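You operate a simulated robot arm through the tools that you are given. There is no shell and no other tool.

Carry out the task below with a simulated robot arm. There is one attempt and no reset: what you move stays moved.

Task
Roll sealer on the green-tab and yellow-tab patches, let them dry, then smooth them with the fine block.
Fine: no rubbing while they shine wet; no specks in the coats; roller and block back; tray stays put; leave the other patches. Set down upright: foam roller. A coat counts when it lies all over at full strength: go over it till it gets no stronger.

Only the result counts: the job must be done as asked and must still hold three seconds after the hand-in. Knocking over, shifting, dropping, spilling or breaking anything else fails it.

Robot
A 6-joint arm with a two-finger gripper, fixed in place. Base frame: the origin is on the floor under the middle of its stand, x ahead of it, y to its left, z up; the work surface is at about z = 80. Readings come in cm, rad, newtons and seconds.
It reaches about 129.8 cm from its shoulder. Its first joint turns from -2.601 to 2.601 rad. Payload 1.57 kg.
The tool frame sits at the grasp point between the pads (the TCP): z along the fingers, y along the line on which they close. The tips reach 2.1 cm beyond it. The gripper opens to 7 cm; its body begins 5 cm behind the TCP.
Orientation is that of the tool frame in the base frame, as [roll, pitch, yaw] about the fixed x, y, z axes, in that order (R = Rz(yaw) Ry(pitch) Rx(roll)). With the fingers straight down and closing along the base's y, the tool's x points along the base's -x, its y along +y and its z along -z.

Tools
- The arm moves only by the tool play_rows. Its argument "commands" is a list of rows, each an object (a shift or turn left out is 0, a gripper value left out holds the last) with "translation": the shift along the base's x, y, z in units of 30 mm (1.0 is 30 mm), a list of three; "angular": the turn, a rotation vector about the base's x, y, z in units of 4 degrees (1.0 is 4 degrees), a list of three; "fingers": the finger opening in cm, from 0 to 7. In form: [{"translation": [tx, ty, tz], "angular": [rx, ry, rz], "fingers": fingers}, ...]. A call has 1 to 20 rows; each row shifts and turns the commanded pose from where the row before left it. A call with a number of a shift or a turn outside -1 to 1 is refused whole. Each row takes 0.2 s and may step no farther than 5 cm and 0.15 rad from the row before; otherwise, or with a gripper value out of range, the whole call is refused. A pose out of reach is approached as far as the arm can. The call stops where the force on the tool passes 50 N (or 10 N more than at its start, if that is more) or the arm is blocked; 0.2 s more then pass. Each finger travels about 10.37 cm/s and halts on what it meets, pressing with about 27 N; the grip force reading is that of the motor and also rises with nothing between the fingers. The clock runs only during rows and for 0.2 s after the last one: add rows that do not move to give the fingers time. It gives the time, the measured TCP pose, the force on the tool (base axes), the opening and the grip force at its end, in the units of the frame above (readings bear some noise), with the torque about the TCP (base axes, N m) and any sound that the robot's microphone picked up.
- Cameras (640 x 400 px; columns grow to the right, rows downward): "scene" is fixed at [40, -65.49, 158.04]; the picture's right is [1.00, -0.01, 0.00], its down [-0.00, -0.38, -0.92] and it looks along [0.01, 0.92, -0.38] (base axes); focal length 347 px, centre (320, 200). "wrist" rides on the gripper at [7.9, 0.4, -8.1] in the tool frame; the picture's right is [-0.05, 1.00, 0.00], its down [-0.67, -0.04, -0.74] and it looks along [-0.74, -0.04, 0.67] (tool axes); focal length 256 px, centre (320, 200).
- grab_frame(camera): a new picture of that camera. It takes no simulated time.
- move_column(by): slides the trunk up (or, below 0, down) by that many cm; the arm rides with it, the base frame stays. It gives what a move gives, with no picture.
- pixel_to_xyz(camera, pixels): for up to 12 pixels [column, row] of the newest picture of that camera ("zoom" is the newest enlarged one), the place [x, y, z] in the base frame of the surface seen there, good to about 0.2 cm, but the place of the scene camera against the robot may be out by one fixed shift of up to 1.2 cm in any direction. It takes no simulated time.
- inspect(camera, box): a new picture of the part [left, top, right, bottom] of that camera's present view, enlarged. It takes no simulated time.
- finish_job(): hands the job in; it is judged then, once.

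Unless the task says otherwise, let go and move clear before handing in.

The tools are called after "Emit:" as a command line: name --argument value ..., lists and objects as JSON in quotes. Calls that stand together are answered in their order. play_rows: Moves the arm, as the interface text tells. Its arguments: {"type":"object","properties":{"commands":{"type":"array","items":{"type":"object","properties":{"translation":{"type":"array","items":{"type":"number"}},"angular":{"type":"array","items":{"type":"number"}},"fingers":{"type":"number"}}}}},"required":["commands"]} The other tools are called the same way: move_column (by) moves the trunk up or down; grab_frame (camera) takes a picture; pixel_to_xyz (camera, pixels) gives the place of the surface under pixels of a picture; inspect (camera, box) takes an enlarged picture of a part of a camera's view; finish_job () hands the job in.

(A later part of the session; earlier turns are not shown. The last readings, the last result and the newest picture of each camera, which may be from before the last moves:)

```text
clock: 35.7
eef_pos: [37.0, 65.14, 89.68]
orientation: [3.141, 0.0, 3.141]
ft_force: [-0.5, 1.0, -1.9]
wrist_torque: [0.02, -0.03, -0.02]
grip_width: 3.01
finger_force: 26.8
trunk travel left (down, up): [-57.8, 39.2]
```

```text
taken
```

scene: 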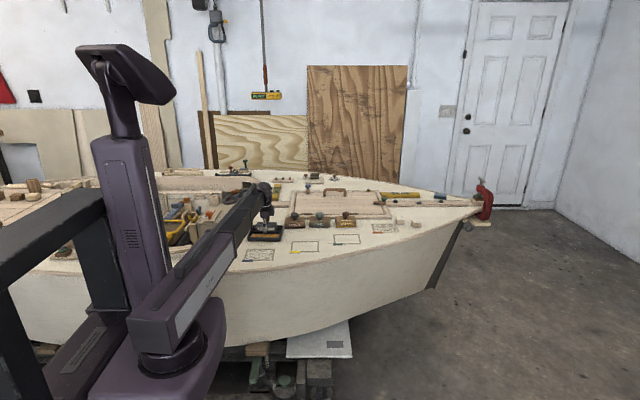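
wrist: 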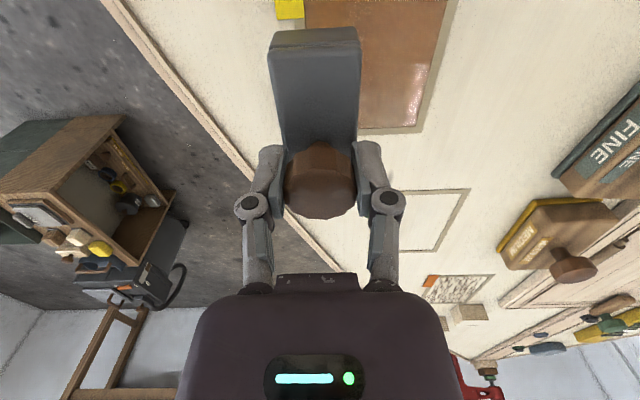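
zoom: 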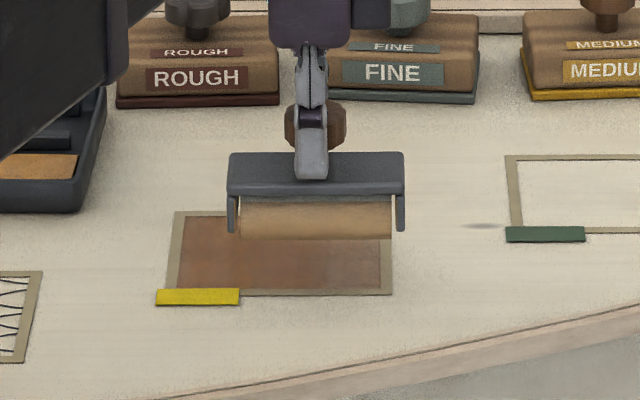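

The whole patch now shows a fairly even amber coat with wet shine (wrist (415,105)), while the foam is pale and needs reloading. I'll carry it back over the sealer bed.

Emit:
play_rows --commands '[{"translation": [-0.767, 0.419, 0]}, {"translation": [-0.767, 0.419, 0]}, {"translation": [-0.767, 0.419, 0]}, {"translation": [-0.767, 0.419, 0]}, {"translation": [-0.767, 0.419, 0]}, {"translation": [-0.767, 0.419, 0]}, {"translation": [-0.767, 0.419, 0]}, {"translation": [-0.767, 0.419, 0]}, {"translation": [-0.767, 0.419, 0]}, {"translation": [0, 0, 0]}]'

Emit:
inspect --camera "scene" --box '[240, 195, 350, 265]'

```text
clock: 37.9
eef_pos: [16.14, 76.58, 89.75]
orientation: [3.14, 0.0, -3.14]
ft_force: [0.0, -0.4, -1.9]
wrist_torque: [0.04, 0.02, 0.01]
grip_width: 3.0
finger_force: 27.3
trunk travel left (down, up): [-57.8, 39.2]
```

```text
5.71 times, centred on (295, 230) of scene
```

zoom: 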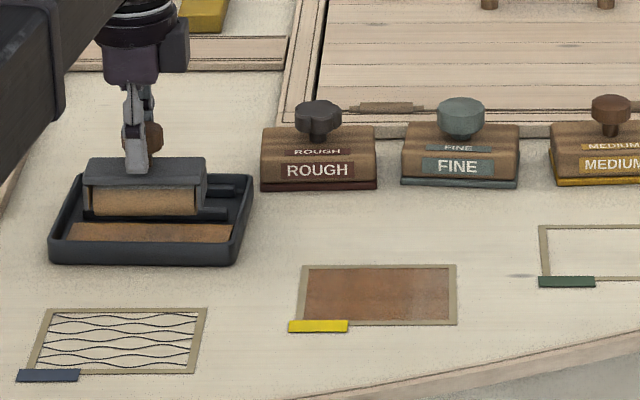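

The roller is above the bed at (16.1, 76.6) and the yellow patch is coated evenly but perhaps not at full strength. Lowering 2.05 cm to reload.

Emit:
move_column --by -2.1

Emit:
play_rows --commands '[{"translation": [0, 0.12, 0]}, {"translation": [0, 0.12, 0]}, {"translation": [0, -0.12, 0]}, {"translation": [0, -0.12, 0]}, {"translation": [0, -0.1, 0]}, {"translation": [0, 0.1, 0]}, {"translation": [0, 0.12, 0]}, {"translation": [0, 0.12, 0]}, {"translation": [0, -0.12, 0]}, {"translation": [0, -0.12, 0]}, {"translation": [0, 0, 0]}]'

Emit:
move_column --by 3

Emit:
inspect --camera "scene" --box '[240, 195, 350, 265]'

```text
clock: 38.6
eef_pos: [16.3, 76.61, 87.66]
orientation: [-3.141, 0.0, -3.141]
ft_force: [0.2, -0.1, -1.8]
wrist_torque: [-0.01, -0.02, -0.02]
grip_width: 3.04
finger_force: 26.9
trunk travel left (down, up): [-55.7, 41.3]
```

```text
clock: 41.0
eef_pos: [16.27, 76.64, 87.46]
orientation: [-3.141, 0.001, -3.141]
ft_force: [0.1, 0.1, -2.8]
wrist_torque: [0.01, -0.03, 0.0]
grip_width: 3.02
finger_force: 27.1
trunk travel left (down, up): [-55.7, 41.3]
```

```text
clock: 41.7
eef_pos: [16.27, 76.59, 90.52]
orientation: [-3.141, 0.002, 3.141]
ft_force: [0.1, -0.8, -1.3]
wrist_torque: [0.0, -0.03, 0.0]
grip_width: 2.99
finger_force: 26.9
trunk travel left (down, up): [-58.7, 38.3]
```

```text
5.71 times, centred on (295, 230) of scene
```

zoom: 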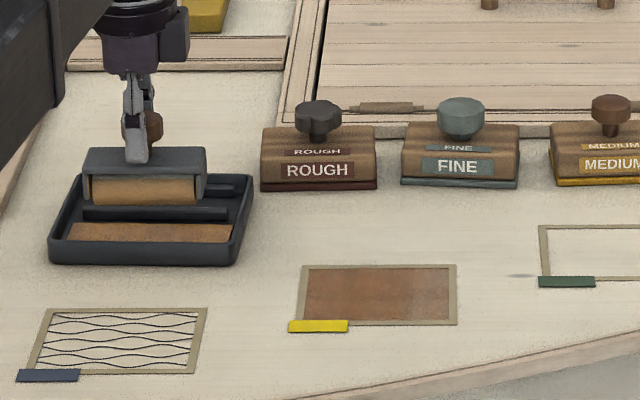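

The foam is amber again. I'll carry it to the top of the yellow patch's left half, lower it to the same contact height and roll down.

Emit:
play_rows --commands '[{"translation": [0.705, -0.233, 0]}, {"translation": [0.705, -0.233, 0]}, {"translation": [0.705, -0.233, 0]}, {"translation": [0.705, -0.233, 0]}, {"translation": [0.705, -0.233, 0]}, {"translation": [0.705, -0.233, 0]}, {"translation": [0.705, -0.233, 0]}, {"translation": [0.705, -0.233, 0]}, {"translation": [0, 0, 0]}]'

Emit:
move_column --by -3.9

Emit:
play_rows --commands '[{"translation": [0, -0.2, 0]}, {"translation": [0, -0.2, 0]}, {"translation": [0, -0.2, 0]}, {"translation": [0, -0.2, 0]}, {"translation": [0, -0.2, 0]}, {"translation": [0, -0.2, 0]}, {"translation": [0, -0.2, 0]}, {"translation": [0, -0.2, 0]}, {"translation": [0, -0.2, 0]}, {"translation": [0, -0.15, 0]}, {"translation": [0, 0, 0]}]'

Emit:
inspect --camera "scene" --box '[270, 215, 350, 265]'

```text
clock: 43.7
eef_pos: [33.16, 71.08, 90.55]
orientation: [-3.141, 0.0, -3.141]
ft_force: [0.6, 0.3, -2.9]
wrist_torque: [-0.02, 0.01, 0.05]
grip_width: 3.0
finger_force: 27.3
trunk travel left (down, up): [-58.7, 38.3]
```

```text
clock: 44.6
eef_pos: [33.01, 71.1, 86.71]
orientation: [3.14, 0.001, 3.14]
ft_force: [-0.6, 0.0, -1.8]
wrist_torque: [0.0, 0.01, 0.01]
grip_width: 3.0
finger_force: 27.4
trunk travel left (down, up): [-54.8, 42.2]
```

```text
clock: 47.0
eef_pos: [33.15, 65.16, 86.68]
orientation: [-3.14, 0.001, -3.142]
ft_force: [0.3, 1.4, -1.8]
wrist_torque: [0.02, 0.01, 0.01]
grip_width: 2.99
finger_force: 27.6
trunk travel left (down, up): [-54.8, 42.2]
```

```text
8.00 times, centred on (310, 240) of scene
```

zoom: 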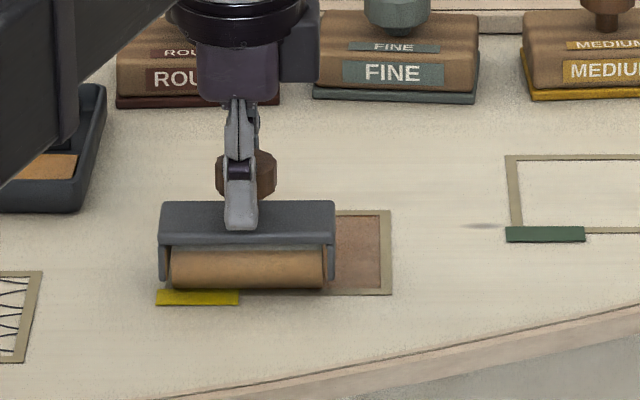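

Force shows only the roller's weight, so contact was barely there. I'll lower 0.12 cm and roll back up.

Emit:
move_column --by -0.12

Emit:
play_rows --commands '[{"translation": [0, 0.2, 0]}, {"translation": [0, 0.2, 0]}, {"translation": [0, 0.2, 0]}, {"translation": [0, 0.2, 0]}, {"translation": [0, 0.2, 0]}, {"translation": [0, 0.2, 0]}, {"translation": [0, 0.2, 0]}, {"translation": [0, 0.2, 0]}, {"translation": [0, 0.2, 0]}, {"translation": [0, 0.2, 0]}, {"translation": [0, 0.1, 0]}, {"translation": [0, 0, 0]}]'

Emit:
inspect --camera "scene" --box '[270, 215, 350, 265]'

```text
clock: 47.5
eef_pos: [33.13, 65.19, 86.58]
orientation: [3.141, 0.002, 3.141]
ft_force: [1.6, 1.6, 8.8]
wrist_torque: [0.04, 0.02, -0.02]
grip_width: 3.0
finger_force: 26.8
trunk travel left (down, up): [-54.7, 42.3]
```

```text
clock: 50.1
eef_pos: [33.15, 71.37, 86.61]
orientation: [-3.142, 0.0, 3.141]
ft_force: [-1.0, -9.4, 4.6]
wrist_torque: [-0.63, 0.06, -0.04]
grip_width: 3.05
finger_force: 26.4
trunk travel left (down, up): [-54.7, 42.3]
```

```text
8.00 times, centred on (310, 240) of scene
```

zoom: 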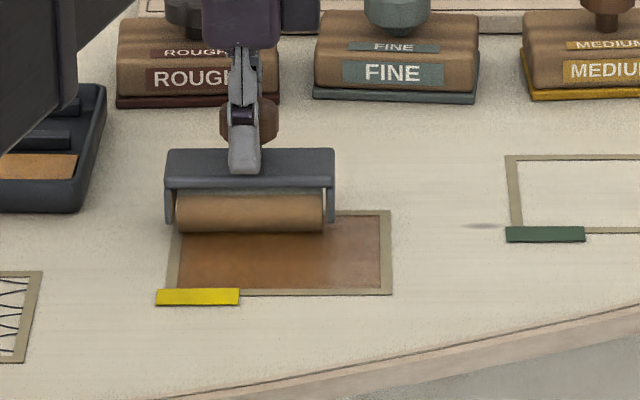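

The left strip got a stronger amber. Next the right strip: lift 0.5, shift +3.65 cm in x, lower, roll down and up.

Emit:
move_column --by 0.5

Emit:
play_rows --commands '[{"translation": [0.6, 0, 0]}, {"translation": [0.62, -0.05, 0]}, {"translation": [0, 0, 0]}]'

Emit:
move_column --by -0.5

Emit:
play_rows --commands '[{"translation": [0, -0.2, 0]}, {"translation": [0, -0.2, 0]}, {"translation": [0, -0.2, 0]}, {"translation": [0, -0.2, 0]}, {"translation": [0, -0.2, 0]}, {"translation": [0, -0.2, 0]}, {"translation": [0, -0.2, 0]}, {"translation": [0, -0.2, 0]}, {"translation": [0, -0.2, 0]}, {"translation": [0, -0.2, 0]}, {"translation": [0, 0, 0]}]'

Emit:
inspect --camera "scene" --box '[270, 215, 350, 265]'

```text
clock: 50.6
eef_pos: [33.08, 71.6, 87.02]
orientation: [3.14, -0.001, -3.14]
ft_force: [0.1, 0.8, -0.6]
wrist_torque: [0.02, -0.02, 0.01]
grip_width: 3.04
finger_force: 27.2
trunk travel left (down, up): [-55.2, 41.8]
```

```text
clock: 51.4
eef_pos: [36.81, 71.32, 87.15]
orientation: [3.142, 0.0, 3.14]
ft_force: [-0.5, 0.3, -2.1]
wrist_torque: [0.03, 0.02, 0.02]
grip_width: 3.03
finger_force: 27.1
trunk travel left (down, up): [-55.2, 41.8]
```

```text
clock: 52.0
eef_pos: [36.7, 71.27, 86.67]
orientation: [-3.141, -0.001, -3.141]
ft_force: [0.9, -2.3, 7.4]
wrist_torque: [-0.07, -0.01, -0.04]
grip_width: 3.03
finger_force: 27.0
trunk travel left (down, up): [-54.7, 42.3]
```

```text
clock: 54.4
eef_pos: [36.69, 65.36, 86.74]
orientation: [-3.142, 0.0, 3.142]
ft_force: [-0.6, 0.6, 4.9]
wrist_torque: [-0.03, -0.03, 0.02]
grip_width: 2.98
finger_force: 26.7
trunk travel left (down, up): [-54.7, 42.3]
```

```text
8.00 times, centred on (310, 240) of scene
```

zoom: 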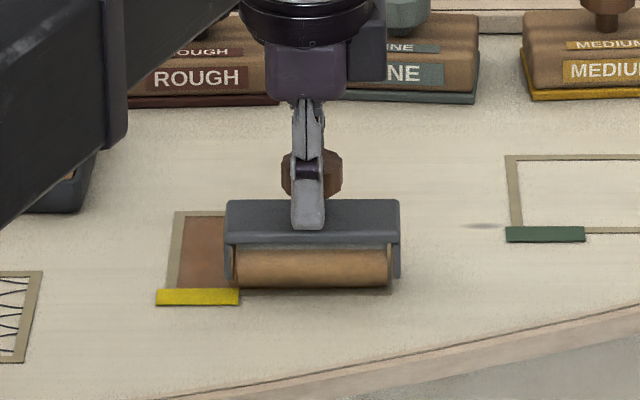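

The right strip has been rolled down once with the fresh load. I'll roll it back up, then lift and go look from above with the wrist camera on the way to reload.

Emit:
play_rows --commands '[{"translation": [0, 0.2, 0]}, {"translation": [0, 0.2, 0]}, {"translation": [0, 0.2, 0]}, {"translation": [0, 0.2, 0]}, {"translation": [0, 0.2, 0]}, {"translation": [0, 0.2, 0]}, {"translation": [0, 0.2, 0]}, {"translation": [0, 0.2, 0]}, {"translation": [0, 0.2, 0]}, {"translation": [0, 0.2, 0]}, {"translation": [0, 0, 0]}]'

Emit:
move_column --by 4

Emit:
play_rows --commands '[{"translation": [-0.76, 0.2, 0]}, {"translation": [-0.76, 0.2, 0]}, {"translation": [-0.76, 0.2, 0]}, {"translation": [-0.76, 0.2, 0]}, {"translation": [-0.76, 0.2, 0]}, {"translation": [-0.76, 0.2, 0]}, {"translation": [-0.76, 0.2, 0]}, {"translation": [-0.76, 0.2, 0]}, {"translation": [-0.76, 0.2, 0]}, {"translation": [0, 0, 0]}]'

Emit:
inspect --camera "scene" --box '[270, 215, 350, 265]'

Emit:
grab_frame --camera "wrist"

```text
clock: 56.8
eef_pos: [36.84, 71.28, 86.55]
orientation: [3.141, 0.0, -3.139]
ft_force: [0.4, -7.1, 0.9]
wrist_torque: [-0.37, 0.01, 0.05]
grip_width: 2.99
finger_force: 27.0
trunk travel left (down, up): [-54.7, 42.3]
```

```text
clock: 57.6
eef_pos: [36.88, 71.34, 90.63]
orientation: [-3.141, 0.002, -3.141]
ft_force: [0.3, -0.4, -1.3]
wrist_torque: [-0.01, 0.0, -0.01]
grip_width: 3.0
finger_force: 27.0
trunk travel left (down, up): [-58.7, 38.3]
```

```text
clock: 59.8
eef_pos: [16.19, 76.72, 90.63]
orientation: [-3.14, 0.0, -3.141]
ft_force: [0.1, 0.3, -0.4]
wrist_torque: [0.0, -0.02, -0.01]
grip_width: 2.99
finger_force: 26.6
trunk travel left (down, up): [-58.7, 38.3]
```

```text
8.00 times, centred on (310, 240) of scene
```

zoom: 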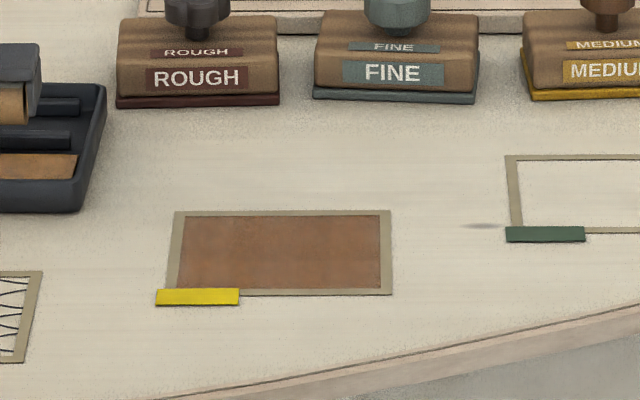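

```text
taken
```

wrist: 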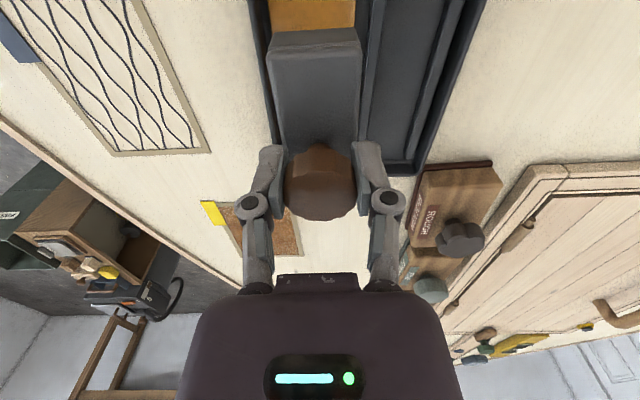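

The yellow coat looks even at medium-dark amber. I'll zoom tightly on the patch to look for weaker edges.

Emit:
inspect --camera "scene" --box '[287, 237, 323, 259]'

Emit:
inspect --camera "wrist" --box '[190, 180, 320, 270]'

```text
16.00 times, centred on (305, 248) of scene
```

zoom: 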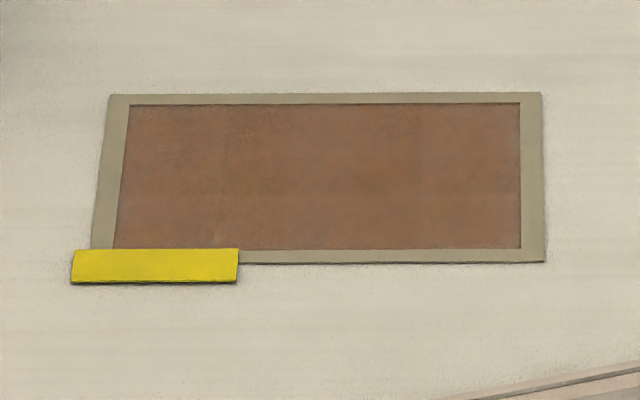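

```text
4.44 times, centred on (255, 225) of wrist
```

zoom: 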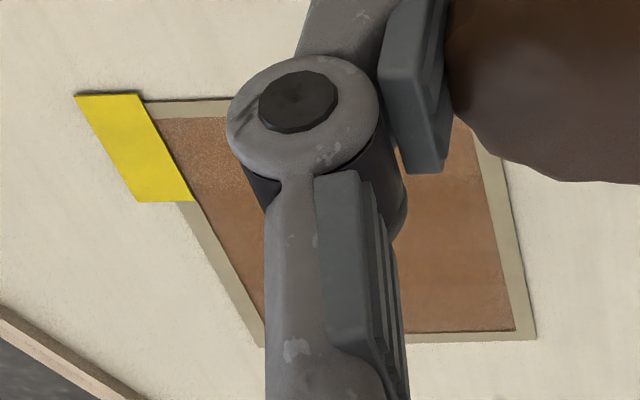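

There's a faint seam at zoom x=227 (the left edge of the right pass), so the coat may not yet be saturated. I'll reload and go over the whole patch again.

Emit:
move_column --by -3.1

Emit:
play_rows --commands '[{"translation": [0, 0.12, 0]}, {"translation": [0, 0.12, 0]}, {"translation": [0, -0.12, 0]}, {"translation": [0, -0.12, 0]}, {"translation": [0, -0.1, 0]}, {"translation": [0, -0.1, 0]}, {"translation": [0, 0.1, 0]}, {"translation": [0, 0.1, 0]}, {"translation": [0, 0.12, 0]}, {"translation": [0, -0.12, 0]}, {"translation": [0, 0, 0]}]'

Emit:
move_column --by 3.1

Emit:
play_rows --commands '[{"translation": [0.705, -0.233, 0]}, {"translation": [0.705, -0.233, 0]}, {"translation": [0.705, -0.233, 0]}, {"translation": [0.705, -0.233, 0]}, {"translation": [0.705, -0.233, 0]}, {"translation": [0.705, -0.233, 0]}, {"translation": [0.705, -0.233, 0]}, {"translation": [0.705, -0.233, 0]}, {"translation": [0, 0, 0]}]'

Emit:
inspect --camera "scene" --box '[240, 195, 350, 265]'

```text
clock: 60.5
eef_pos: [16.11, 76.8, 87.34]
orientation: [-3.141, 0.0, 3.14]
ft_force: [-0.9, 0.4, -1.3]
wrist_torque: [0.0, -0.01, 0.0]
grip_width: 3.03
finger_force: 26.7
trunk travel left (down, up): [-55.6, 41.4]
```

```text
clock: 62.9
eef_pos: [16.21, 76.78, 87.55]
orientation: [3.141, 0.001, -3.14]
ft_force: [0.1, -0.3, -1.5]
wrist_torque: [0.01, -0.01, -0.02]
grip_width: 2.99
finger_force: 27.1
trunk travel left (down, up): [-55.6, 41.4]
```

```text
clock: 63.7
eef_pos: [16.2, 76.85, 90.62]
orientation: [3.142, 0.0, 3.141]
ft_force: [-0.1, 0.3, -2.2]
wrist_torque: [0.02, -0.02, -0.01]
grip_width: 2.96
finger_force: 27.0
trunk travel left (down, up): [-58.7, 38.3]
```

```text
clock: 65.7
eef_pos: [33.19, 71.13, 90.56]
orientation: [-3.141, 0.0, -3.141]
ft_force: [0.2, -0.1, -2.2]
wrist_torque: [-0.01, 0.02, 0.01]
grip_width: 2.98
finger_force: 26.9
trunk travel left (down, up): [-58.7, 38.3]
```

```text
5.71 times, centred on (295, 230) of scene
```

zoom: 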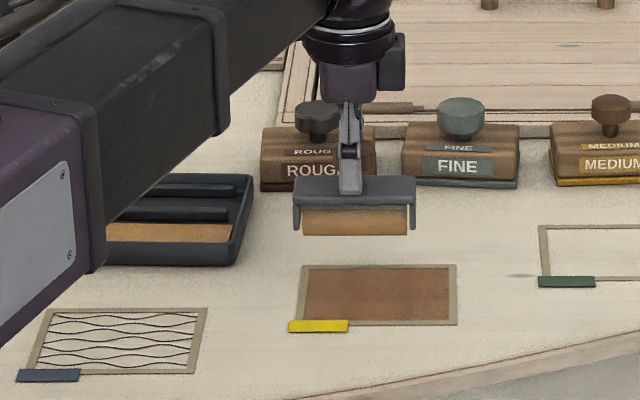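

The foam looks amber and it's above the left half at (33.2, 71.1). Lowering 4 cm to the working height and rolling down and up.

Emit:
move_column --by -4.0

Emit:
play_rows --commands '[{"translation": [0, 0.1, 0]}, {"translation": [0, -0.2, 0]}, {"translation": [0, -0.2, 0]}, {"translation": [0, -0.2, 0]}, {"translation": [0, -0.2, 0]}, {"translation": [0, -0.2, 0]}, {"translation": [0, -0.2, 0]}, {"translation": [0, -0.2, 0]}, {"translation": [0, -0.2, 0]}, {"translation": [0, -0.2, 0]}, {"translation": [0, -0.2, 0]}, {"translation": [0, -0.1, 0]}, {"translation": [0, 0, 0]}]'

Emit:
play_rows --commands '[{"translation": [0, 0.2, 0]}, {"translation": [0, 0.2, 0]}, {"translation": [0, 0.2, 0]}, {"translation": [0, 0.2, 0]}, {"translation": [0, 0.2, 0]}, {"translation": [0, 0.2, 0]}, {"translation": [0, 0.2, 0]}, {"translation": [0, 0.2, 0]}, {"translation": [0, 0.2, 0]}, {"translation": [0, 0.2, 0]}, {"translation": [0, 0.1, 0]}, {"translation": [0, 0, 0]}]'

Emit:
inspect --camera "scene" --box '[270, 215, 350, 265]'

```text
clock: 66.5
eef_pos: [33.06, 71.14, 86.45]
orientation: [-3.14, 0.001, -3.141]
ft_force: [-0.2, 0.4, -1.3]
wrist_torque: [0.0, 0.02, -0.03]
grip_width: 3.0
finger_force: 27.5
trunk travel left (down, up): [-54.7, 42.3]
```

```text
clock: 69.3
eef_pos: [33.03, 65.03, 86.52]
orientation: [-3.141, -0.002, -3.141]
ft_force: [-0.5, 0.3, -1.6]
wrist_torque: [0.02, 0.02, 0.0]
grip_width: 2.99
finger_force: 27.0
trunk travel left (down, up): [-54.7, 42.3]
```

```text
clock: 71.9
eef_pos: [33.14, 71.47, 86.52]
orientation: [-3.142, 0.0, 3.142]
ft_force: [0.4, 0.2, -1.8]
wrist_torque: [-0.02, 0.0, -0.01]
grip_width: 2.98
finger_force: 27.2
trunk travel left (down, up): [-54.7, 42.3]
```

```text
8.00 times, centred on (310, 240) of scene
```

zoom: 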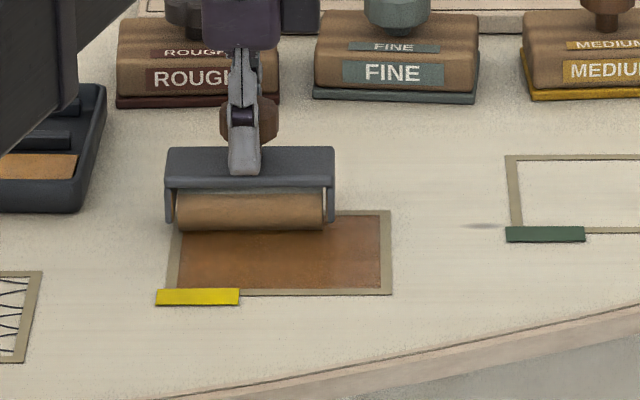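

No contact force during that pass, so the knob seems to have slid up a bit in the grip. I'll lower 0.15 cm to find contact again.

Emit:
move_column --by -0.15

Emit:
play_rows --commands '[{"translation": [0, -0.2, 0]}, {"translation": [0, -0.2, 0]}, {"translation": [0, -0.2, 0]}, {"translation": [0, -0.2, 0]}, {"translation": [0, -0.2, 0]}, {"translation": [0, -0.2, 0]}, {"translation": [0, -0.2, 0]}, {"translation": [0, -0.2, 0]}, {"translation": [0, -0.2, 0]}, {"translation": [0, -0.2, 0]}, {"translation": [0, -0.1, 0]}, {"translation": [0, 0, 0]}]'

Emit:
inspect --camera "scene" --box '[270, 215, 350, 265]'

```text
clock: 72.4
eef_pos: [33.1, 71.35, 86.57]
orientation: [3.141, 0.0, -3.141]
ft_force: [1.7, 0.6, 13.0]
wrist_torque: [0.21, 0.11, -0.02]
grip_width: 3.02
finger_force: 27.3
trunk travel left (down, up): [-54.6, 42.4]
```

```text
clock: 75.0
eef_pos: [32.88, 65.2, 86.31]
orientation: [3.14, 0.0, -3.141]
ft_force: [0.0, 6.2, 14.4]
wrist_torque: [0.12, -0.04, 0.02]
grip_width: 2.97
finger_force: 26.4
trunk travel left (down, up): [-54.6, 42.4]
```

```text
8.00 times, centred on (310, 240) of scene
```

zoom: 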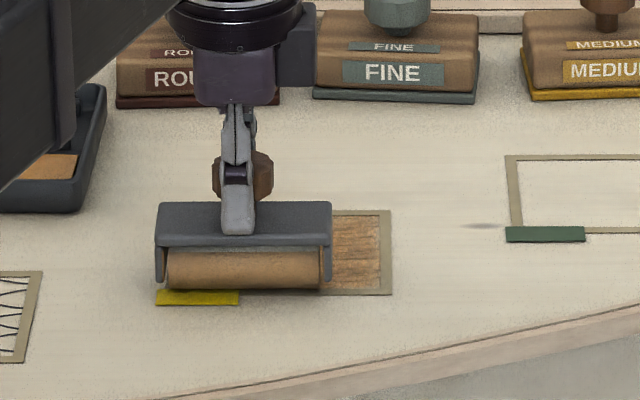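

The right part now shows a lighter, grainy look (zoom (355,250)) — it may be drying. I'll lift the roller and move clear to inspect the coat closely.

Emit:
move_column --by 4.1

Emit:
inspect --camera "scene" --box '[287, 237, 323, 259]'

Emit:
inspect --camera "wrist" --box '[220, 0, 460, 160]'

```text
clock: 75.9
eef_pos: [32.99, 65.14, 90.54]
orientation: [3.14, 0.0, 3.141]
ft_force: [0.1, 0.7, -1.3]
wrist_torque: [-0.04, 0.01, 0.02]
grip_width: 3.0
finger_force: 26.6
trunk travel left (down, up): [-58.7, 38.3]
```

```text
16.00 times, centred on (305, 248) of scene
```

zoom: 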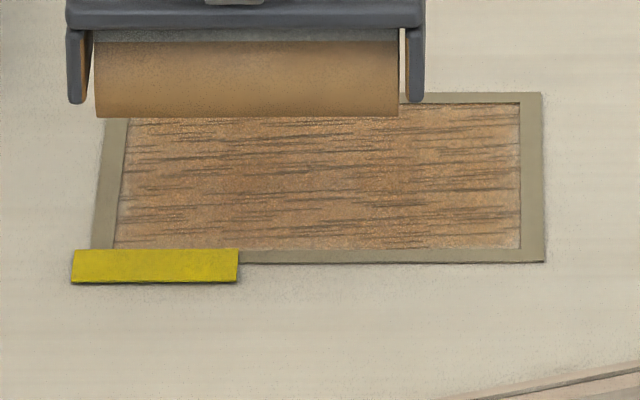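

```text
2.50 times, centred on (340, 80) of wrist
```

zoom: 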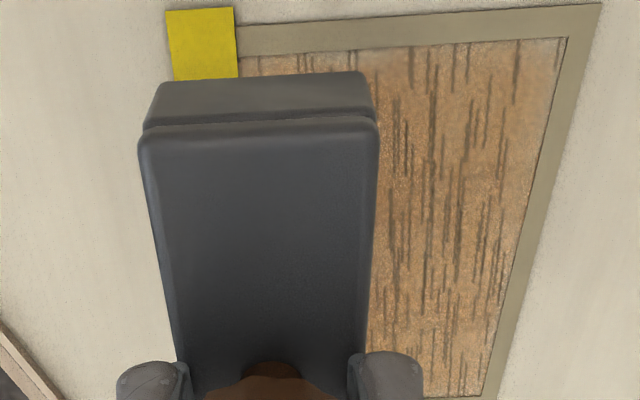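

Streaks like raised grain now show across the whole patch, which suggests the coat is drying (similar to the orange-tab patch's look). I'll compare with the orange patch and get a clear view of the whole yellow patch from over the tray.

Emit:
play_rows --commands '[{"translation": [-0.7, 0.5, 0]}, {"translation": [-0.7, 0.5, 0]}, {"translation": [-0.7, 0.5, 0]}, {"translation": [-0.7, 0.5, 0]}, {"translation": [-0.7, 0.5, 0]}, {"translation": [-0.7, 0.5, 0]}, {"translation": [-0.7, 0.5, 0]}, {"translation": [-0.67, 0.4, 0]}, {"translation": [0, 0, 0]}]'

Emit:
inspect --camera "scene" --box '[287, 237, 323, 259]'

Emit:
inspect --camera "scene" --box '[365, 217, 405, 242]'

Emit:
grab_frame --camera "wrist"

```text
clock: 77.9
eef_pos: [16.24, 76.85, 90.58]
orientation: [3.141, 0.0, 3.141]
ft_force: [-0.2, 0.3, -2.5]
wrist_torque: [-0.02, 0.0, -0.04]
grip_width: 2.97
finger_force: 26.9
trunk travel left (down, up): [-58.7, 38.3]
```

```text
16.00 times, centred on (305, 248) of scene
```

zoom: 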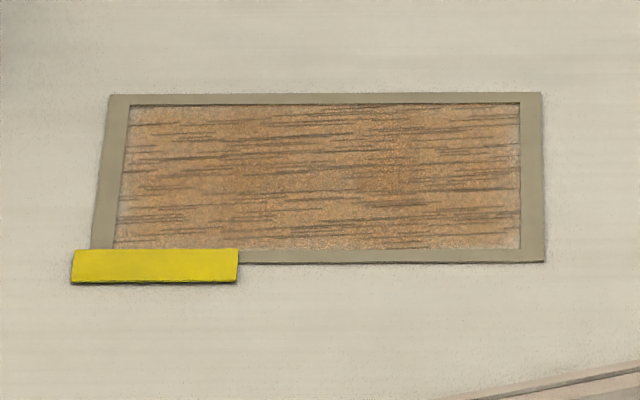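

```text
16.00 times, centred on (385, 230) of scene
```

zoom: 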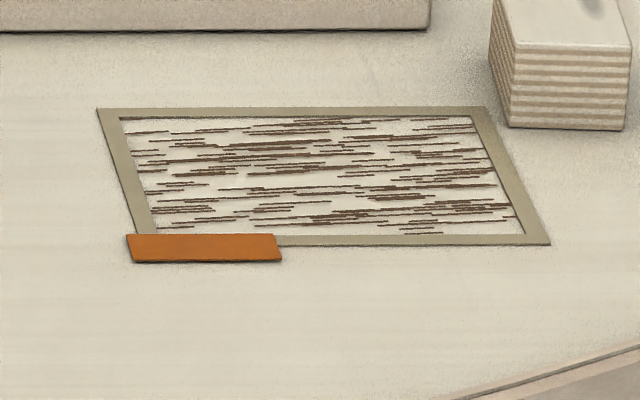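

```text
taken
```

wrist: 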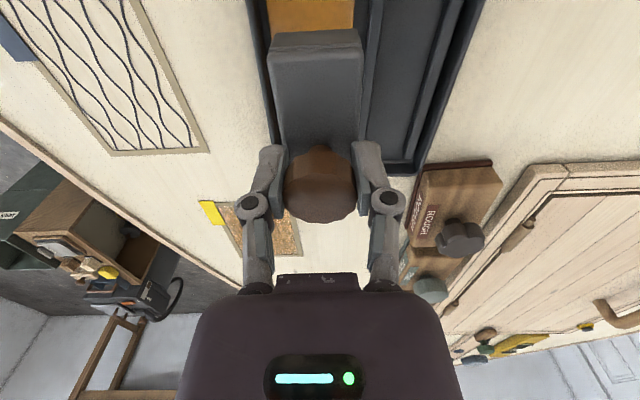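

The yellow coat has dried to amber with raised grain (same streaks as on the orange patch), so drying takes roughly 15–18 s. The edges look slightly paler, so I'll reload with firmer contact and go over it again right up to the borders to see whether it gets stronger.

Emit:
move_column --by -3.2

Emit:
play_rows --commands '[{"translation": [0, 0.12, 0]}, {"translation": [0, 0.1, 0]}, {"translation": [0, -0.12, 0]}, {"translation": [0, -0.12, 0]}, {"translation": [0, -0.1, 0]}, {"translation": [0, -0.1, 0]}, {"translation": [0, 0.1, 0]}, {"translation": [0, 0.1, 0]}, {"translation": [0, 0.12, 0]}, {"translation": [0, -0.12, 0]}, {"translation": [0, 0, 0]}]'

Emit:
inspect --camera "scene" --box '[240, 205, 300, 245]'

```text
clock: 78.7
eef_pos: [16.31, 76.78, 87.21]
orientation: [-3.141, 0.0, 3.141]
ft_force: [-1.1, -0.6, -2.2]
wrist_torque: [0.01, 0.01, 0.02]
grip_width: 3.03
finger_force: 27.1
trunk travel left (down, up): [-55.5, 41.5]
```

```text
clock: 81.0
eef_pos: [16.34, 76.76, 87.28]
orientation: [3.141, -0.001, 3.141]
ft_force: [-1.2, 0.0, -2.3]
wrist_torque: [0.04, -0.02, 0.01]
grip_width: 2.99
finger_force: 27.2
trunk travel left (down, up): [-55.5, 41.5]
```

```text
10.00 times, centred on (270, 225) of scene
```

zoom: 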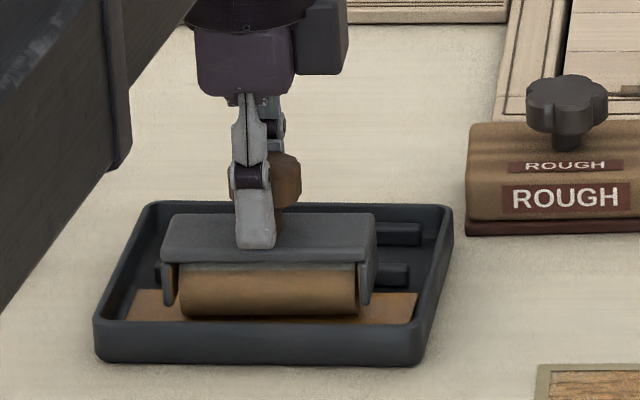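

Still no contact on the bed at 87.25. I'll lower in a small step to feel it and roll a little.

Emit:
move_column --by -0.12

Emit:
play_rows --commands '[{"translation": [0, 0.12, 0]}, {"translation": [0, -0.12, 0]}, {"translation": [0, -0.12, 0]}, {"translation": [0, -0.1, 0]}, {"translation": [0, 0.1, 0]}, {"translation": [0, 0.12, 0]}, {"translation": [0, 0, 0]}]'

Emit:
inspect --camera "scene" --box '[240, 205, 300, 245]'

```text
clock: 81.6
eef_pos: [16.26, 76.79, 87.31]
orientation: [3.139, 0.0, 3.141]
ft_force: [1.1, 3.0, 13.4]
wrist_torque: [0.09, -0.01, 0.01]
grip_width: 3.0
finger_force: 27.6
trunk travel left (down, up): [-55.3, 41.7]
```

```text
clock: 83.2
eef_pos: [16.24, 76.78, 87.34]
orientation: [-3.141, 0.0, -3.141]
ft_force: [0.1, -2.8, 7.3]
wrist_torque: [-0.17, 0.03, -0.02]
grip_width: 3.02
finger_force: 26.8
trunk travel left (down, up): [-55.3, 41.7]
```

```text
10.00 times, centred on (270, 225) of scene
```

zoom: 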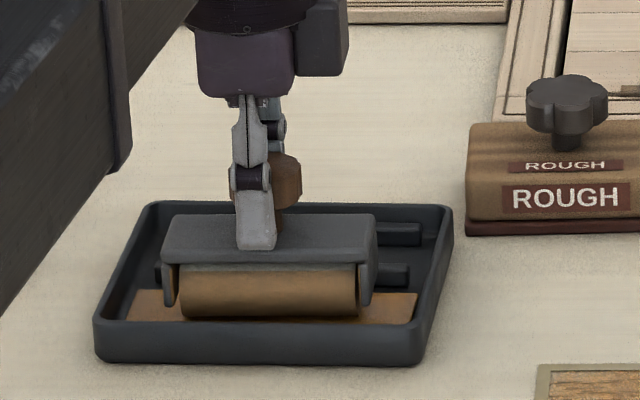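

Contact felt (7–13 N) and the foam looks darker amber, fully loaded. I'll lift, carry it to the yellow patch's left half and lower to light contact.

Emit:
move_column --by 3.4

Emit:
play_rows --commands '[{"translation": [0.7, -0.233, 0]}, {"translation": [0.7, -0.233, 0]}, {"translation": [0.7, -0.233, 0]}, {"translation": [0.7, -0.233, 0]}, {"translation": [0.7, -0.233, 0]}, {"translation": [0.7, -0.233, 0]}, {"translation": [0.7, -0.233, 0]}, {"translation": [0.7, -0.233, 0]}, {"translation": [0, 0, 0]}]'

Emit:
move_column --by -4.15

Emit:
inspect --camera "scene" --box '[270, 215, 350, 265]'

```text
clock: 83.9
eef_pos: [16.21, 76.88, 90.64]
orientation: [3.141, -0.001, -3.141]
ft_force: [-0.3, -0.1, -1.5]
wrist_torque: [-0.02, 0.03, 0.02]
grip_width: 2.99
finger_force: 26.9
trunk travel left (down, up): [-58.7, 38.3]
```

```text
clock: 85.9
eef_pos: [33.28, 71.22, 90.66]
orientation: [3.141, -0.001, 3.141]
ft_force: [-0.5, 0.5, -1.6]
wrist_torque: [0.0, 0.01, 0.0]
grip_width: 2.98
finger_force: 27.1
trunk travel left (down, up): [-58.7, 38.3]
```

```text
clock: 86.8
eef_pos: [33.2, 71.17, 86.47]
orientation: [-3.141, 0.0, 3.141]
ft_force: [0.0, 0.3, -0.9]
wrist_torque: [0.01, 0.03, 0.0]
grip_width: 2.98
finger_force: 26.7
trunk travel left (down, up): [-54.6, 42.4]
```

```text
8.00 times, centred on (310, 240) of scene
```

zoom: 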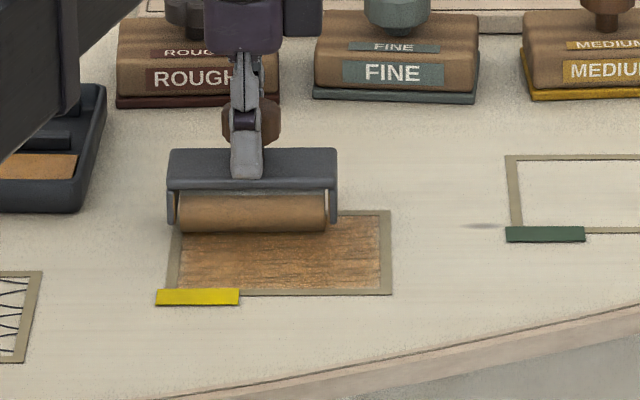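

The patch seems to be turning wet-dark again at the touch. I'll lower 0.1 cm more and roll up to the border then all the way down to y≈64.9 and back.

Emit:
move_column --by -0.1

Emit:
play_rows --commands '[{"translation": [0, 0.2, 0]}, {"translation": [0, -0.2, 0]}, {"translation": [0, -0.2, 0]}, {"translation": [0, -0.2, 0]}, {"translation": [0, -0.2, 0]}, {"translation": [0, -0.2, 0]}, {"translation": [0, -0.2, 0]}, {"translation": [0, -0.2, 0]}, {"translation": [0, -0.2, 0]}, {"translation": [0, -0.2, 0]}, {"translation": [0, -0.2, 0]}, {"translation": [0, -0.2, 0]}, {"translation": [0, -0.1, 0]}, {"translation": [0, 0, 0]}]'

Emit:
inspect --camera "scene" --box '[270, 215, 350, 265]'

```text
clock: 87.3
eef_pos: [33.31, 71.2, 86.35]
orientation: [-3.141, 0.0, -3.141]
ft_force: [-0.2, 1.0, 0.9]
wrist_torque: [0.01, 0.0, 0.03]
grip_width: 3.0
finger_force: 26.9
trunk travel left (down, up): [-54.5, 42.5]
```

```text
clock: 90.3
eef_pos: [33.23, 64.74, 86.31]
orientation: [3.142, 0.001, 3.141]
ft_force: [-0.8, 0.6, 2.7]
wrist_torque: [0.03, -0.06, 0.03]
grip_width: 2.96
finger_force: 26.7
trunk travel left (down, up): [-54.5, 42.5]
```

```text
8.00 times, centred on (310, 240) of scene
```

zoom: 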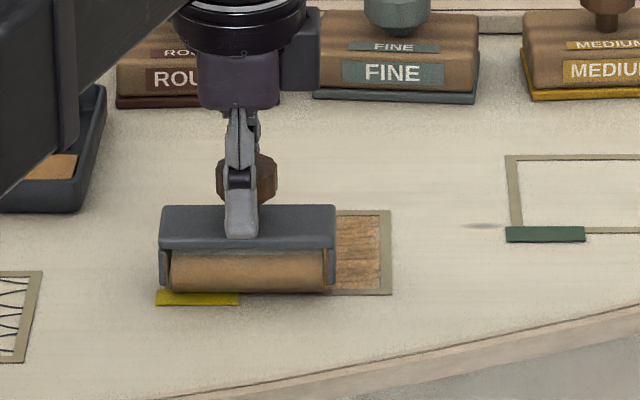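

Light contact (≈4 N net) is being made and the right part still looks dry. I'll roll back up and inspect the left strip.

Emit:
play_rows --commands '[{"translation": [0, 0.2, 0]}, {"translation": [0, 0.2, 0]}, {"translation": [0, 0.2, 0]}, {"translation": [0, 0.2, 0]}, {"translation": [0, 0.2, 0]}, {"translation": [0, 0.2, 0]}, {"translation": [0, 0.2, 0]}, {"translation": [0, 0.2, 0]}, {"translation": [0, 0.2, 0]}, {"translation": [0, 0.2, 0]}, {"translation": [0, 0.2, 0]}, {"translation": [0, 0.1, 0]}, {"translation": [0, 0, 0]}]'

Emit:
inspect --camera "scene" --box '[287, 237, 323, 259]'

Emit:
inspect --camera "wrist" --box '[120, 0, 360, 160]'

```text
clock: 93.1
eef_pos: [33.18, 71.82, 86.53]
orientation: [-3.141, 0.0, 3.141]
ft_force: [0.8, -10.3, 7.5]
wrist_torque: [-0.65, -0.04, -0.05]
grip_width: 3.08
finger_force: 27.0
trunk travel left (down, up): [-54.5, 42.5]
```

```text
16.00 times, centred on (305, 248) of scene
```

zoom: 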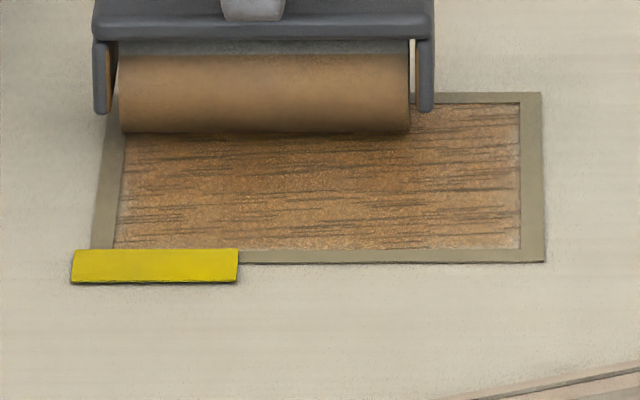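

```text
2.50 times, centred on (240, 80) of wrist
```

zoom: 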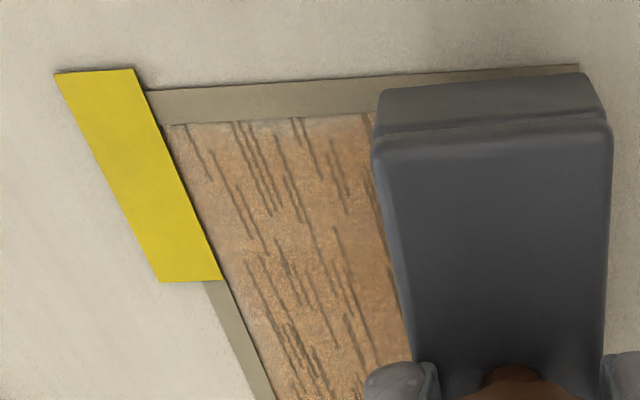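

The left strip stays dry-looking after two fresh passes, so it isn't re-wetting. I'll do the right strip too with this load, then lift and compare.

Emit:
move_column --by 0.5

Emit:
play_rows --commands '[{"translation": [0.6, 0, 0]}, {"translation": [0.62, -0.05, 0]}, {"translation": [0, 0, 0]}]'

Emit:
move_column --by -0.52

Emit:
play_rows --commands '[{"translation": [0, -0.2, 0]}, {"translation": [0, -0.2, 0]}, {"translation": [0, -0.2, 0]}, {"translation": [0, -0.2, 0]}, {"translation": [0, -0.2, 0]}, {"translation": [0, -0.2, 0]}, {"translation": [0, -0.2, 0]}, {"translation": [0, -0.2, 0]}, {"translation": [0, -0.2, 0]}, {"translation": [0, -0.2, 0]}, {"translation": [0, -0.2, 0]}, {"translation": [0, -0.1, 0]}, {"translation": [0, 0, 0]}]'

Emit:
play_rows --commands '[{"translation": [0, 0.2, 0]}, {"translation": [0, 0.2, 0]}, {"translation": [0, 0.2, 0]}, {"translation": [0, 0.2, 0]}, {"translation": [0, 0.2, 0]}, {"translation": [0, 0.2, 0]}, {"translation": [0, 0.2, 0]}, {"translation": [0, 0.2, 0]}, {"translation": [0, 0.2, 0]}, {"translation": [0, 0.2, 0]}, {"translation": [0, 0.2, 0]}, {"translation": [0, 0.05, 0]}, {"translation": [0, 0, 0]}]'

Emit:
move_column --by 4.1

Emit:
play_rows --commands '[{"translation": [-0.76, 0.19, 0]}, {"translation": [-0.76, 0.19, 0]}, {"translation": [-0.76, 0.19, 0]}, {"translation": [-0.76, 0.19, 0]}, {"translation": [-0.76, 0.19, 0]}, {"translation": [-0.76, 0.19, 0]}, {"translation": [-0.76, 0.19, 0]}, {"translation": [-0.76, 0.19, 0]}, {"translation": [-0.76, 0.19, 0]}, {"translation": [0, 0, 0]}]'

Emit:
inspect --camera "scene" --box '[287, 237, 323, 259]'

```text
clock: 93.6
eef_pos: [33.15, 71.89, 86.74]
orientation: [3.14, 0.0, 3.14]
ft_force: [-0.2, 0.2, -2.1]
wrist_torque: [0.02, -0.02, 0.03]
grip_width: 3.0
finger_force: 27.0
trunk travel left (down, up): [-55.0, 42.0]
```

```text
clock: 94.4
eef_pos: [36.7, 71.68, 86.82]
orientation: [3.141, -0.001, -3.141]
ft_force: [0.3, 0.0, -1.4]
wrist_torque: [-0.01, 0.02, -0.01]
grip_width: 2.98
finger_force: 26.9
trunk travel left (down, up): [-55.0, 42.0]
```

```text
clock: 95.0
eef_pos: [36.92, 71.6, 86.33]
orientation: [3.141, -0.001, 3.141]
ft_force: [1.9, -1.9, 7.7]
wrist_torque: [0.06, 0.05, 0.0]
grip_width: 2.99
finger_force: 26.9
trunk travel left (down, up): [-54.5, 42.5]
```

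```text
clock: 97.8
eef_pos: [36.83, 64.74, 86.35]
orientation: [-3.141, -0.001, -3.141]
ft_force: [-0.3, 1.9, 5.0]
wrist_torque: [0.05, 0.0, 0.0]
grip_width: 2.99
finger_force: 27.2
trunk travel left (down, up): [-54.5, 42.5]
```

```text
clock: 100.6
eef_pos: [36.82, 71.43, 86.36]
orientation: [-3.14, 0.0, -3.141]
ft_force: [-0.5, -10.8, 3.7]
wrist_torque: [-0.6, 0.06, -0.04]
grip_width: 3.0
finger_force: 26.7
trunk travel left (down, up): [-54.5, 42.5]
```

```text
clock: 101.4
eef_pos: [36.81, 71.53, 90.41]
orientation: [-3.141, 0.001, 3.141]
ft_force: [0.4, 0.4, -0.8]
wrist_torque: [0.02, 0.01, 0.02]
grip_width: 2.99
finger_force: 27.1
trunk travel left (down, up): [-58.6, 38.4]
```

```text
clock: 103.6
eef_pos: [16.3, 76.58, 90.4]
orientation: [3.141, -0.001, 3.141]
ft_force: [0.3, -0.2, -2.2]
wrist_torque: [0.01, 0.03, 0.0]
grip_width: 2.97
finger_force: 27.1
trunk travel left (down, up): [-58.6, 38.4]
```

```text
16.00 times, centred on (305, 248) of scene
```

zoom: 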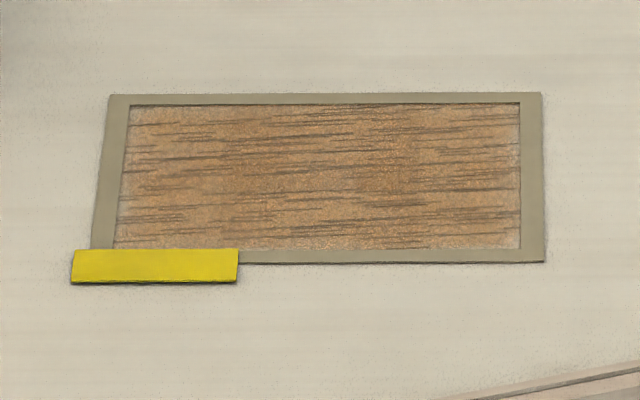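

The patch looks the same as before these passes (compare zoom (300,180)), so it gets no stronger. Now I'll reload and start on the green patch, watching how its coat compares.

Emit:
move_column --by -3.3

Emit:
play_rows --commands '[{"translation": [0, 0.12, 0]}, {"translation": [0, 0.12, 0]}, {"translation": [0, -0.12, 0]}, {"translation": [0, -0.12, 0]}, {"translation": [0, -0.1, 0]}, {"translation": [0, -0.1, 0]}, {"translation": [0, 0.1, 0]}, {"translation": [0, 0.1, 0]}, {"translation": [0, 0.12, 0]}, {"translation": [0, -0.12, 0]}, {"translation": [0, 0, 0]}]'

Emit:
inspect --camera "scene" --box '[240, 205, 300, 245]'

```text
clock: 104.4
eef_pos: [16.43, 76.51, 87.18]
orientation: [3.141, 0.0, 3.141]
ft_force: [-0.1, -2.6, 3.4]
wrist_torque: [-0.07, -0.05, -0.05]
grip_width: 2.98
finger_force: 27.0
trunk travel left (down, up): [-55.3, 41.7]
```

```text
clock: 106.8
eef_pos: [16.27, 76.65, 87.29]
orientation: [3.141, 0.0, 3.141]
ft_force: [-0.4, 3.8, 6.5]
wrist_torque: [0.12, -0.09, -0.01]
grip_width: 2.97
finger_force: 27.4
trunk travel left (down, up): [-55.3, 41.7]
```

```text
10.00 times, centred on (270, 225) of scene
```

zoom: 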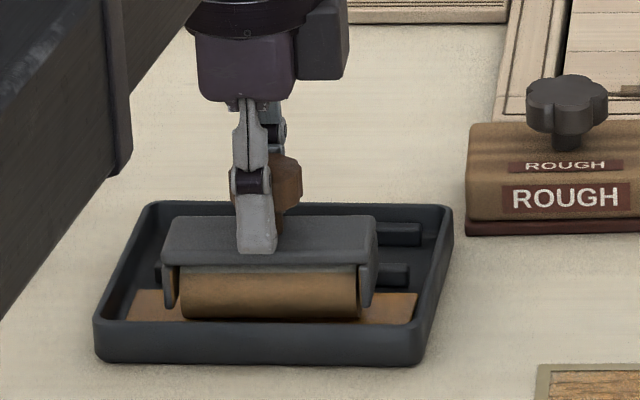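

The foam is loaded dark amber. I'll lift and carry it to the green patch's left half (TCP x≈52.2, so the foam starts at x≈48.2, clear of the smudge at ≤47.2).

Emit:
move_column --by 3.6

Emit:
play_rows --commands '[{"translation": [0.856, -0.03, 0]}, {"translation": [0.856, -0.03, 0]}, {"translation": [0.856, -0.03, 0]}, {"translation": [0.856, -0.03, 0]}, {"translation": [0.856, -0.03, 0]}, {"translation": [0.856, -0.03, 0]}, {"translation": [0.856, -0.03, 0]}, {"translation": [0.856, -0.03, 0]}, {"translation": [0.856, -0.03, 0]}, {"translation": [0.856, -0.03, 0]}, {"translation": [0.856, -0.03, 0]}, {"translation": [0.856, -0.03, 0]}, {"translation": [0.856, -0.03, 0]}, {"translation": [0.856, -0.03, 0]}, {"translation": [0, 0, 0]}]'

Emit:
inspect --camera "wrist" --box '[210, 0, 430, 140]'

Emit:
grab_frame --camera "wrist"

Emit:
inspect --camera "scene" --box '[290, 195, 390, 258]'

```text
clock: 107.6
eef_pos: [16.32, 76.58, 90.71]
orientation: [-3.141, 0.0, -3.14]
ft_force: [0.2, 0.4, -1.5]
wrist_torque: [0.01, 0.04, 0.0]
grip_width: 2.99
finger_force: 26.8
trunk travel left (down, up): [-58.9, 38.1]
```

```text
clock: 110.8
eef_pos: [52.23, 75.09, 90.69]
orientation: [3.141, 0.0, 3.142]
ft_force: [-0.4, 0.7, -2.4]
wrist_torque: [0.02, -0.07, -0.02]
grip_width: 2.97
finger_force: 27.1
trunk travel left (down, up): [-58.9, 38.1]
```

```text
2.86 times, centred on (320, 70) of wrist
```

zoom: 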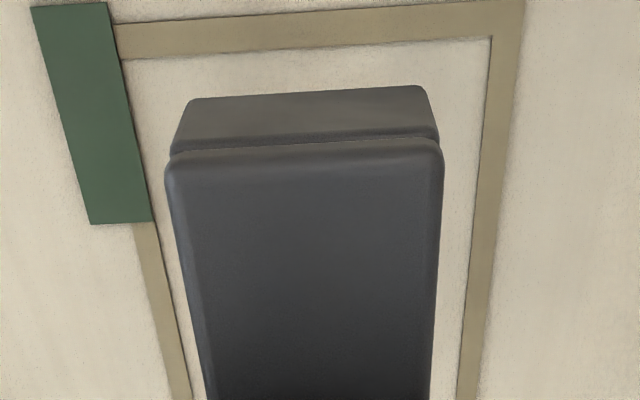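

```text
taken
```

wrist: 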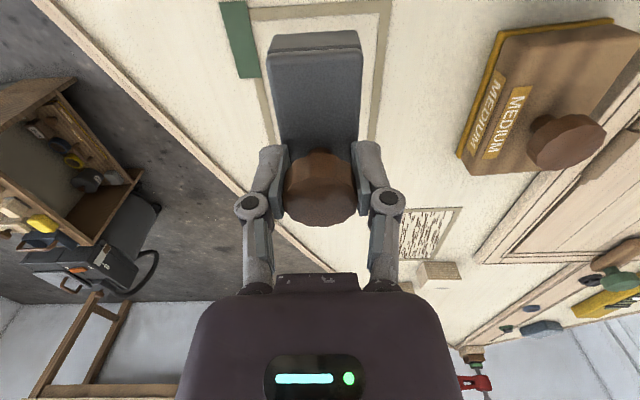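

```text
6.35 times, centred on (340, 226) of scene
```

zoom: 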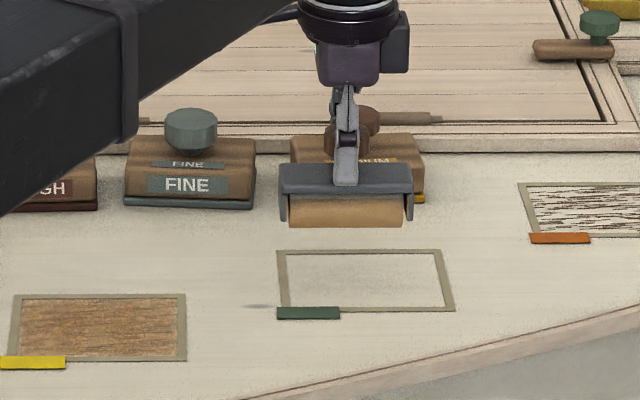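

The roller is over the green patch's left half; the smudge at scene zoom (258,306) is well left of it. I'll measure the green borders.

Emit:
pixel_to_xyz --camera "wrist" --pixels '[[330, 8], [330, 17], [388, 4], [380, 50], [372, 50], [372, 110], [362, 125], [257, 80], [266, 80], [266, 110], [240, 40], [300, 60]]'

Emit:
pixel_to_xyz --camera "zoom" --pixels '[[287, 255], [437, 255], [444, 306], [290, 308], [283, 212], [292, 215], [402, 212], [411, 212]]'

```text
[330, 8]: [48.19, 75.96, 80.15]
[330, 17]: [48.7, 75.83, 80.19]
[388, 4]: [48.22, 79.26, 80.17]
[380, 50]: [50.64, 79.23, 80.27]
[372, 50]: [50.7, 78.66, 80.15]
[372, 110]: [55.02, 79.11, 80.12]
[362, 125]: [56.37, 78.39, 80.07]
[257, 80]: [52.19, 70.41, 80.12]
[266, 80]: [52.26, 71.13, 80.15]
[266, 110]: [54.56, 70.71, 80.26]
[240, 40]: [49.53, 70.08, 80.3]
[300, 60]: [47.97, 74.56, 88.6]
```

```text
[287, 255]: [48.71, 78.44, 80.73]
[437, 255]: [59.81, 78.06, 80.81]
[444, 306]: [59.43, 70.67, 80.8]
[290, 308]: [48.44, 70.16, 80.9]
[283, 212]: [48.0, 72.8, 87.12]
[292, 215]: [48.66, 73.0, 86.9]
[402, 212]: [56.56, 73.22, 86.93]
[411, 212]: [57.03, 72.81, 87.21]
```

Green interior is about x 48.75–59.4, y 71.2–78.7; the foam spans about 48.6–56.5 here. I'll shift 0.2 cm left and lower 4.4 cm to contact.

Emit:
play_rows --commands '[{"translation": [-0.07, 0.0, 0]}, {"translation": [0, 0, 0]}]'

Emit:
move_column --by -4.4

Emit:
inspect --camera "scene" --box '[310, 210, 390, 260]'

```text
clock: 111.4
eef_pos: [52.01, 75.19, 90.7]
orientation: [-3.14, 0.001, -3.141]
ft_force: [-0.1, 0.4, -1.6]
wrist_torque: [-0.02, 0.0, 0.0]
grip_width: 2.96
finger_force: 26.8
trunk travel left (down, up): [-58.9, 38.1]
```

```text
clock: 112.3
eef_pos: [52.08, 75.13, 86.28]
orientation: [3.141, 0.0, 3.141]
ft_force: [-0.1, -0.4, -1.2]
wrist_torque: [0.0, -0.02, 0.02]
grip_width: 2.98
finger_force: 27.2
trunk travel left (down, up): [-54.5, 42.5]
```

```text
8.00 times, centred on (350, 235) of scene
```

zoom: 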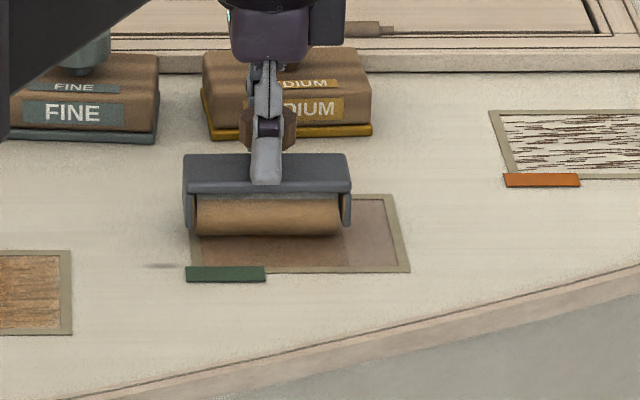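

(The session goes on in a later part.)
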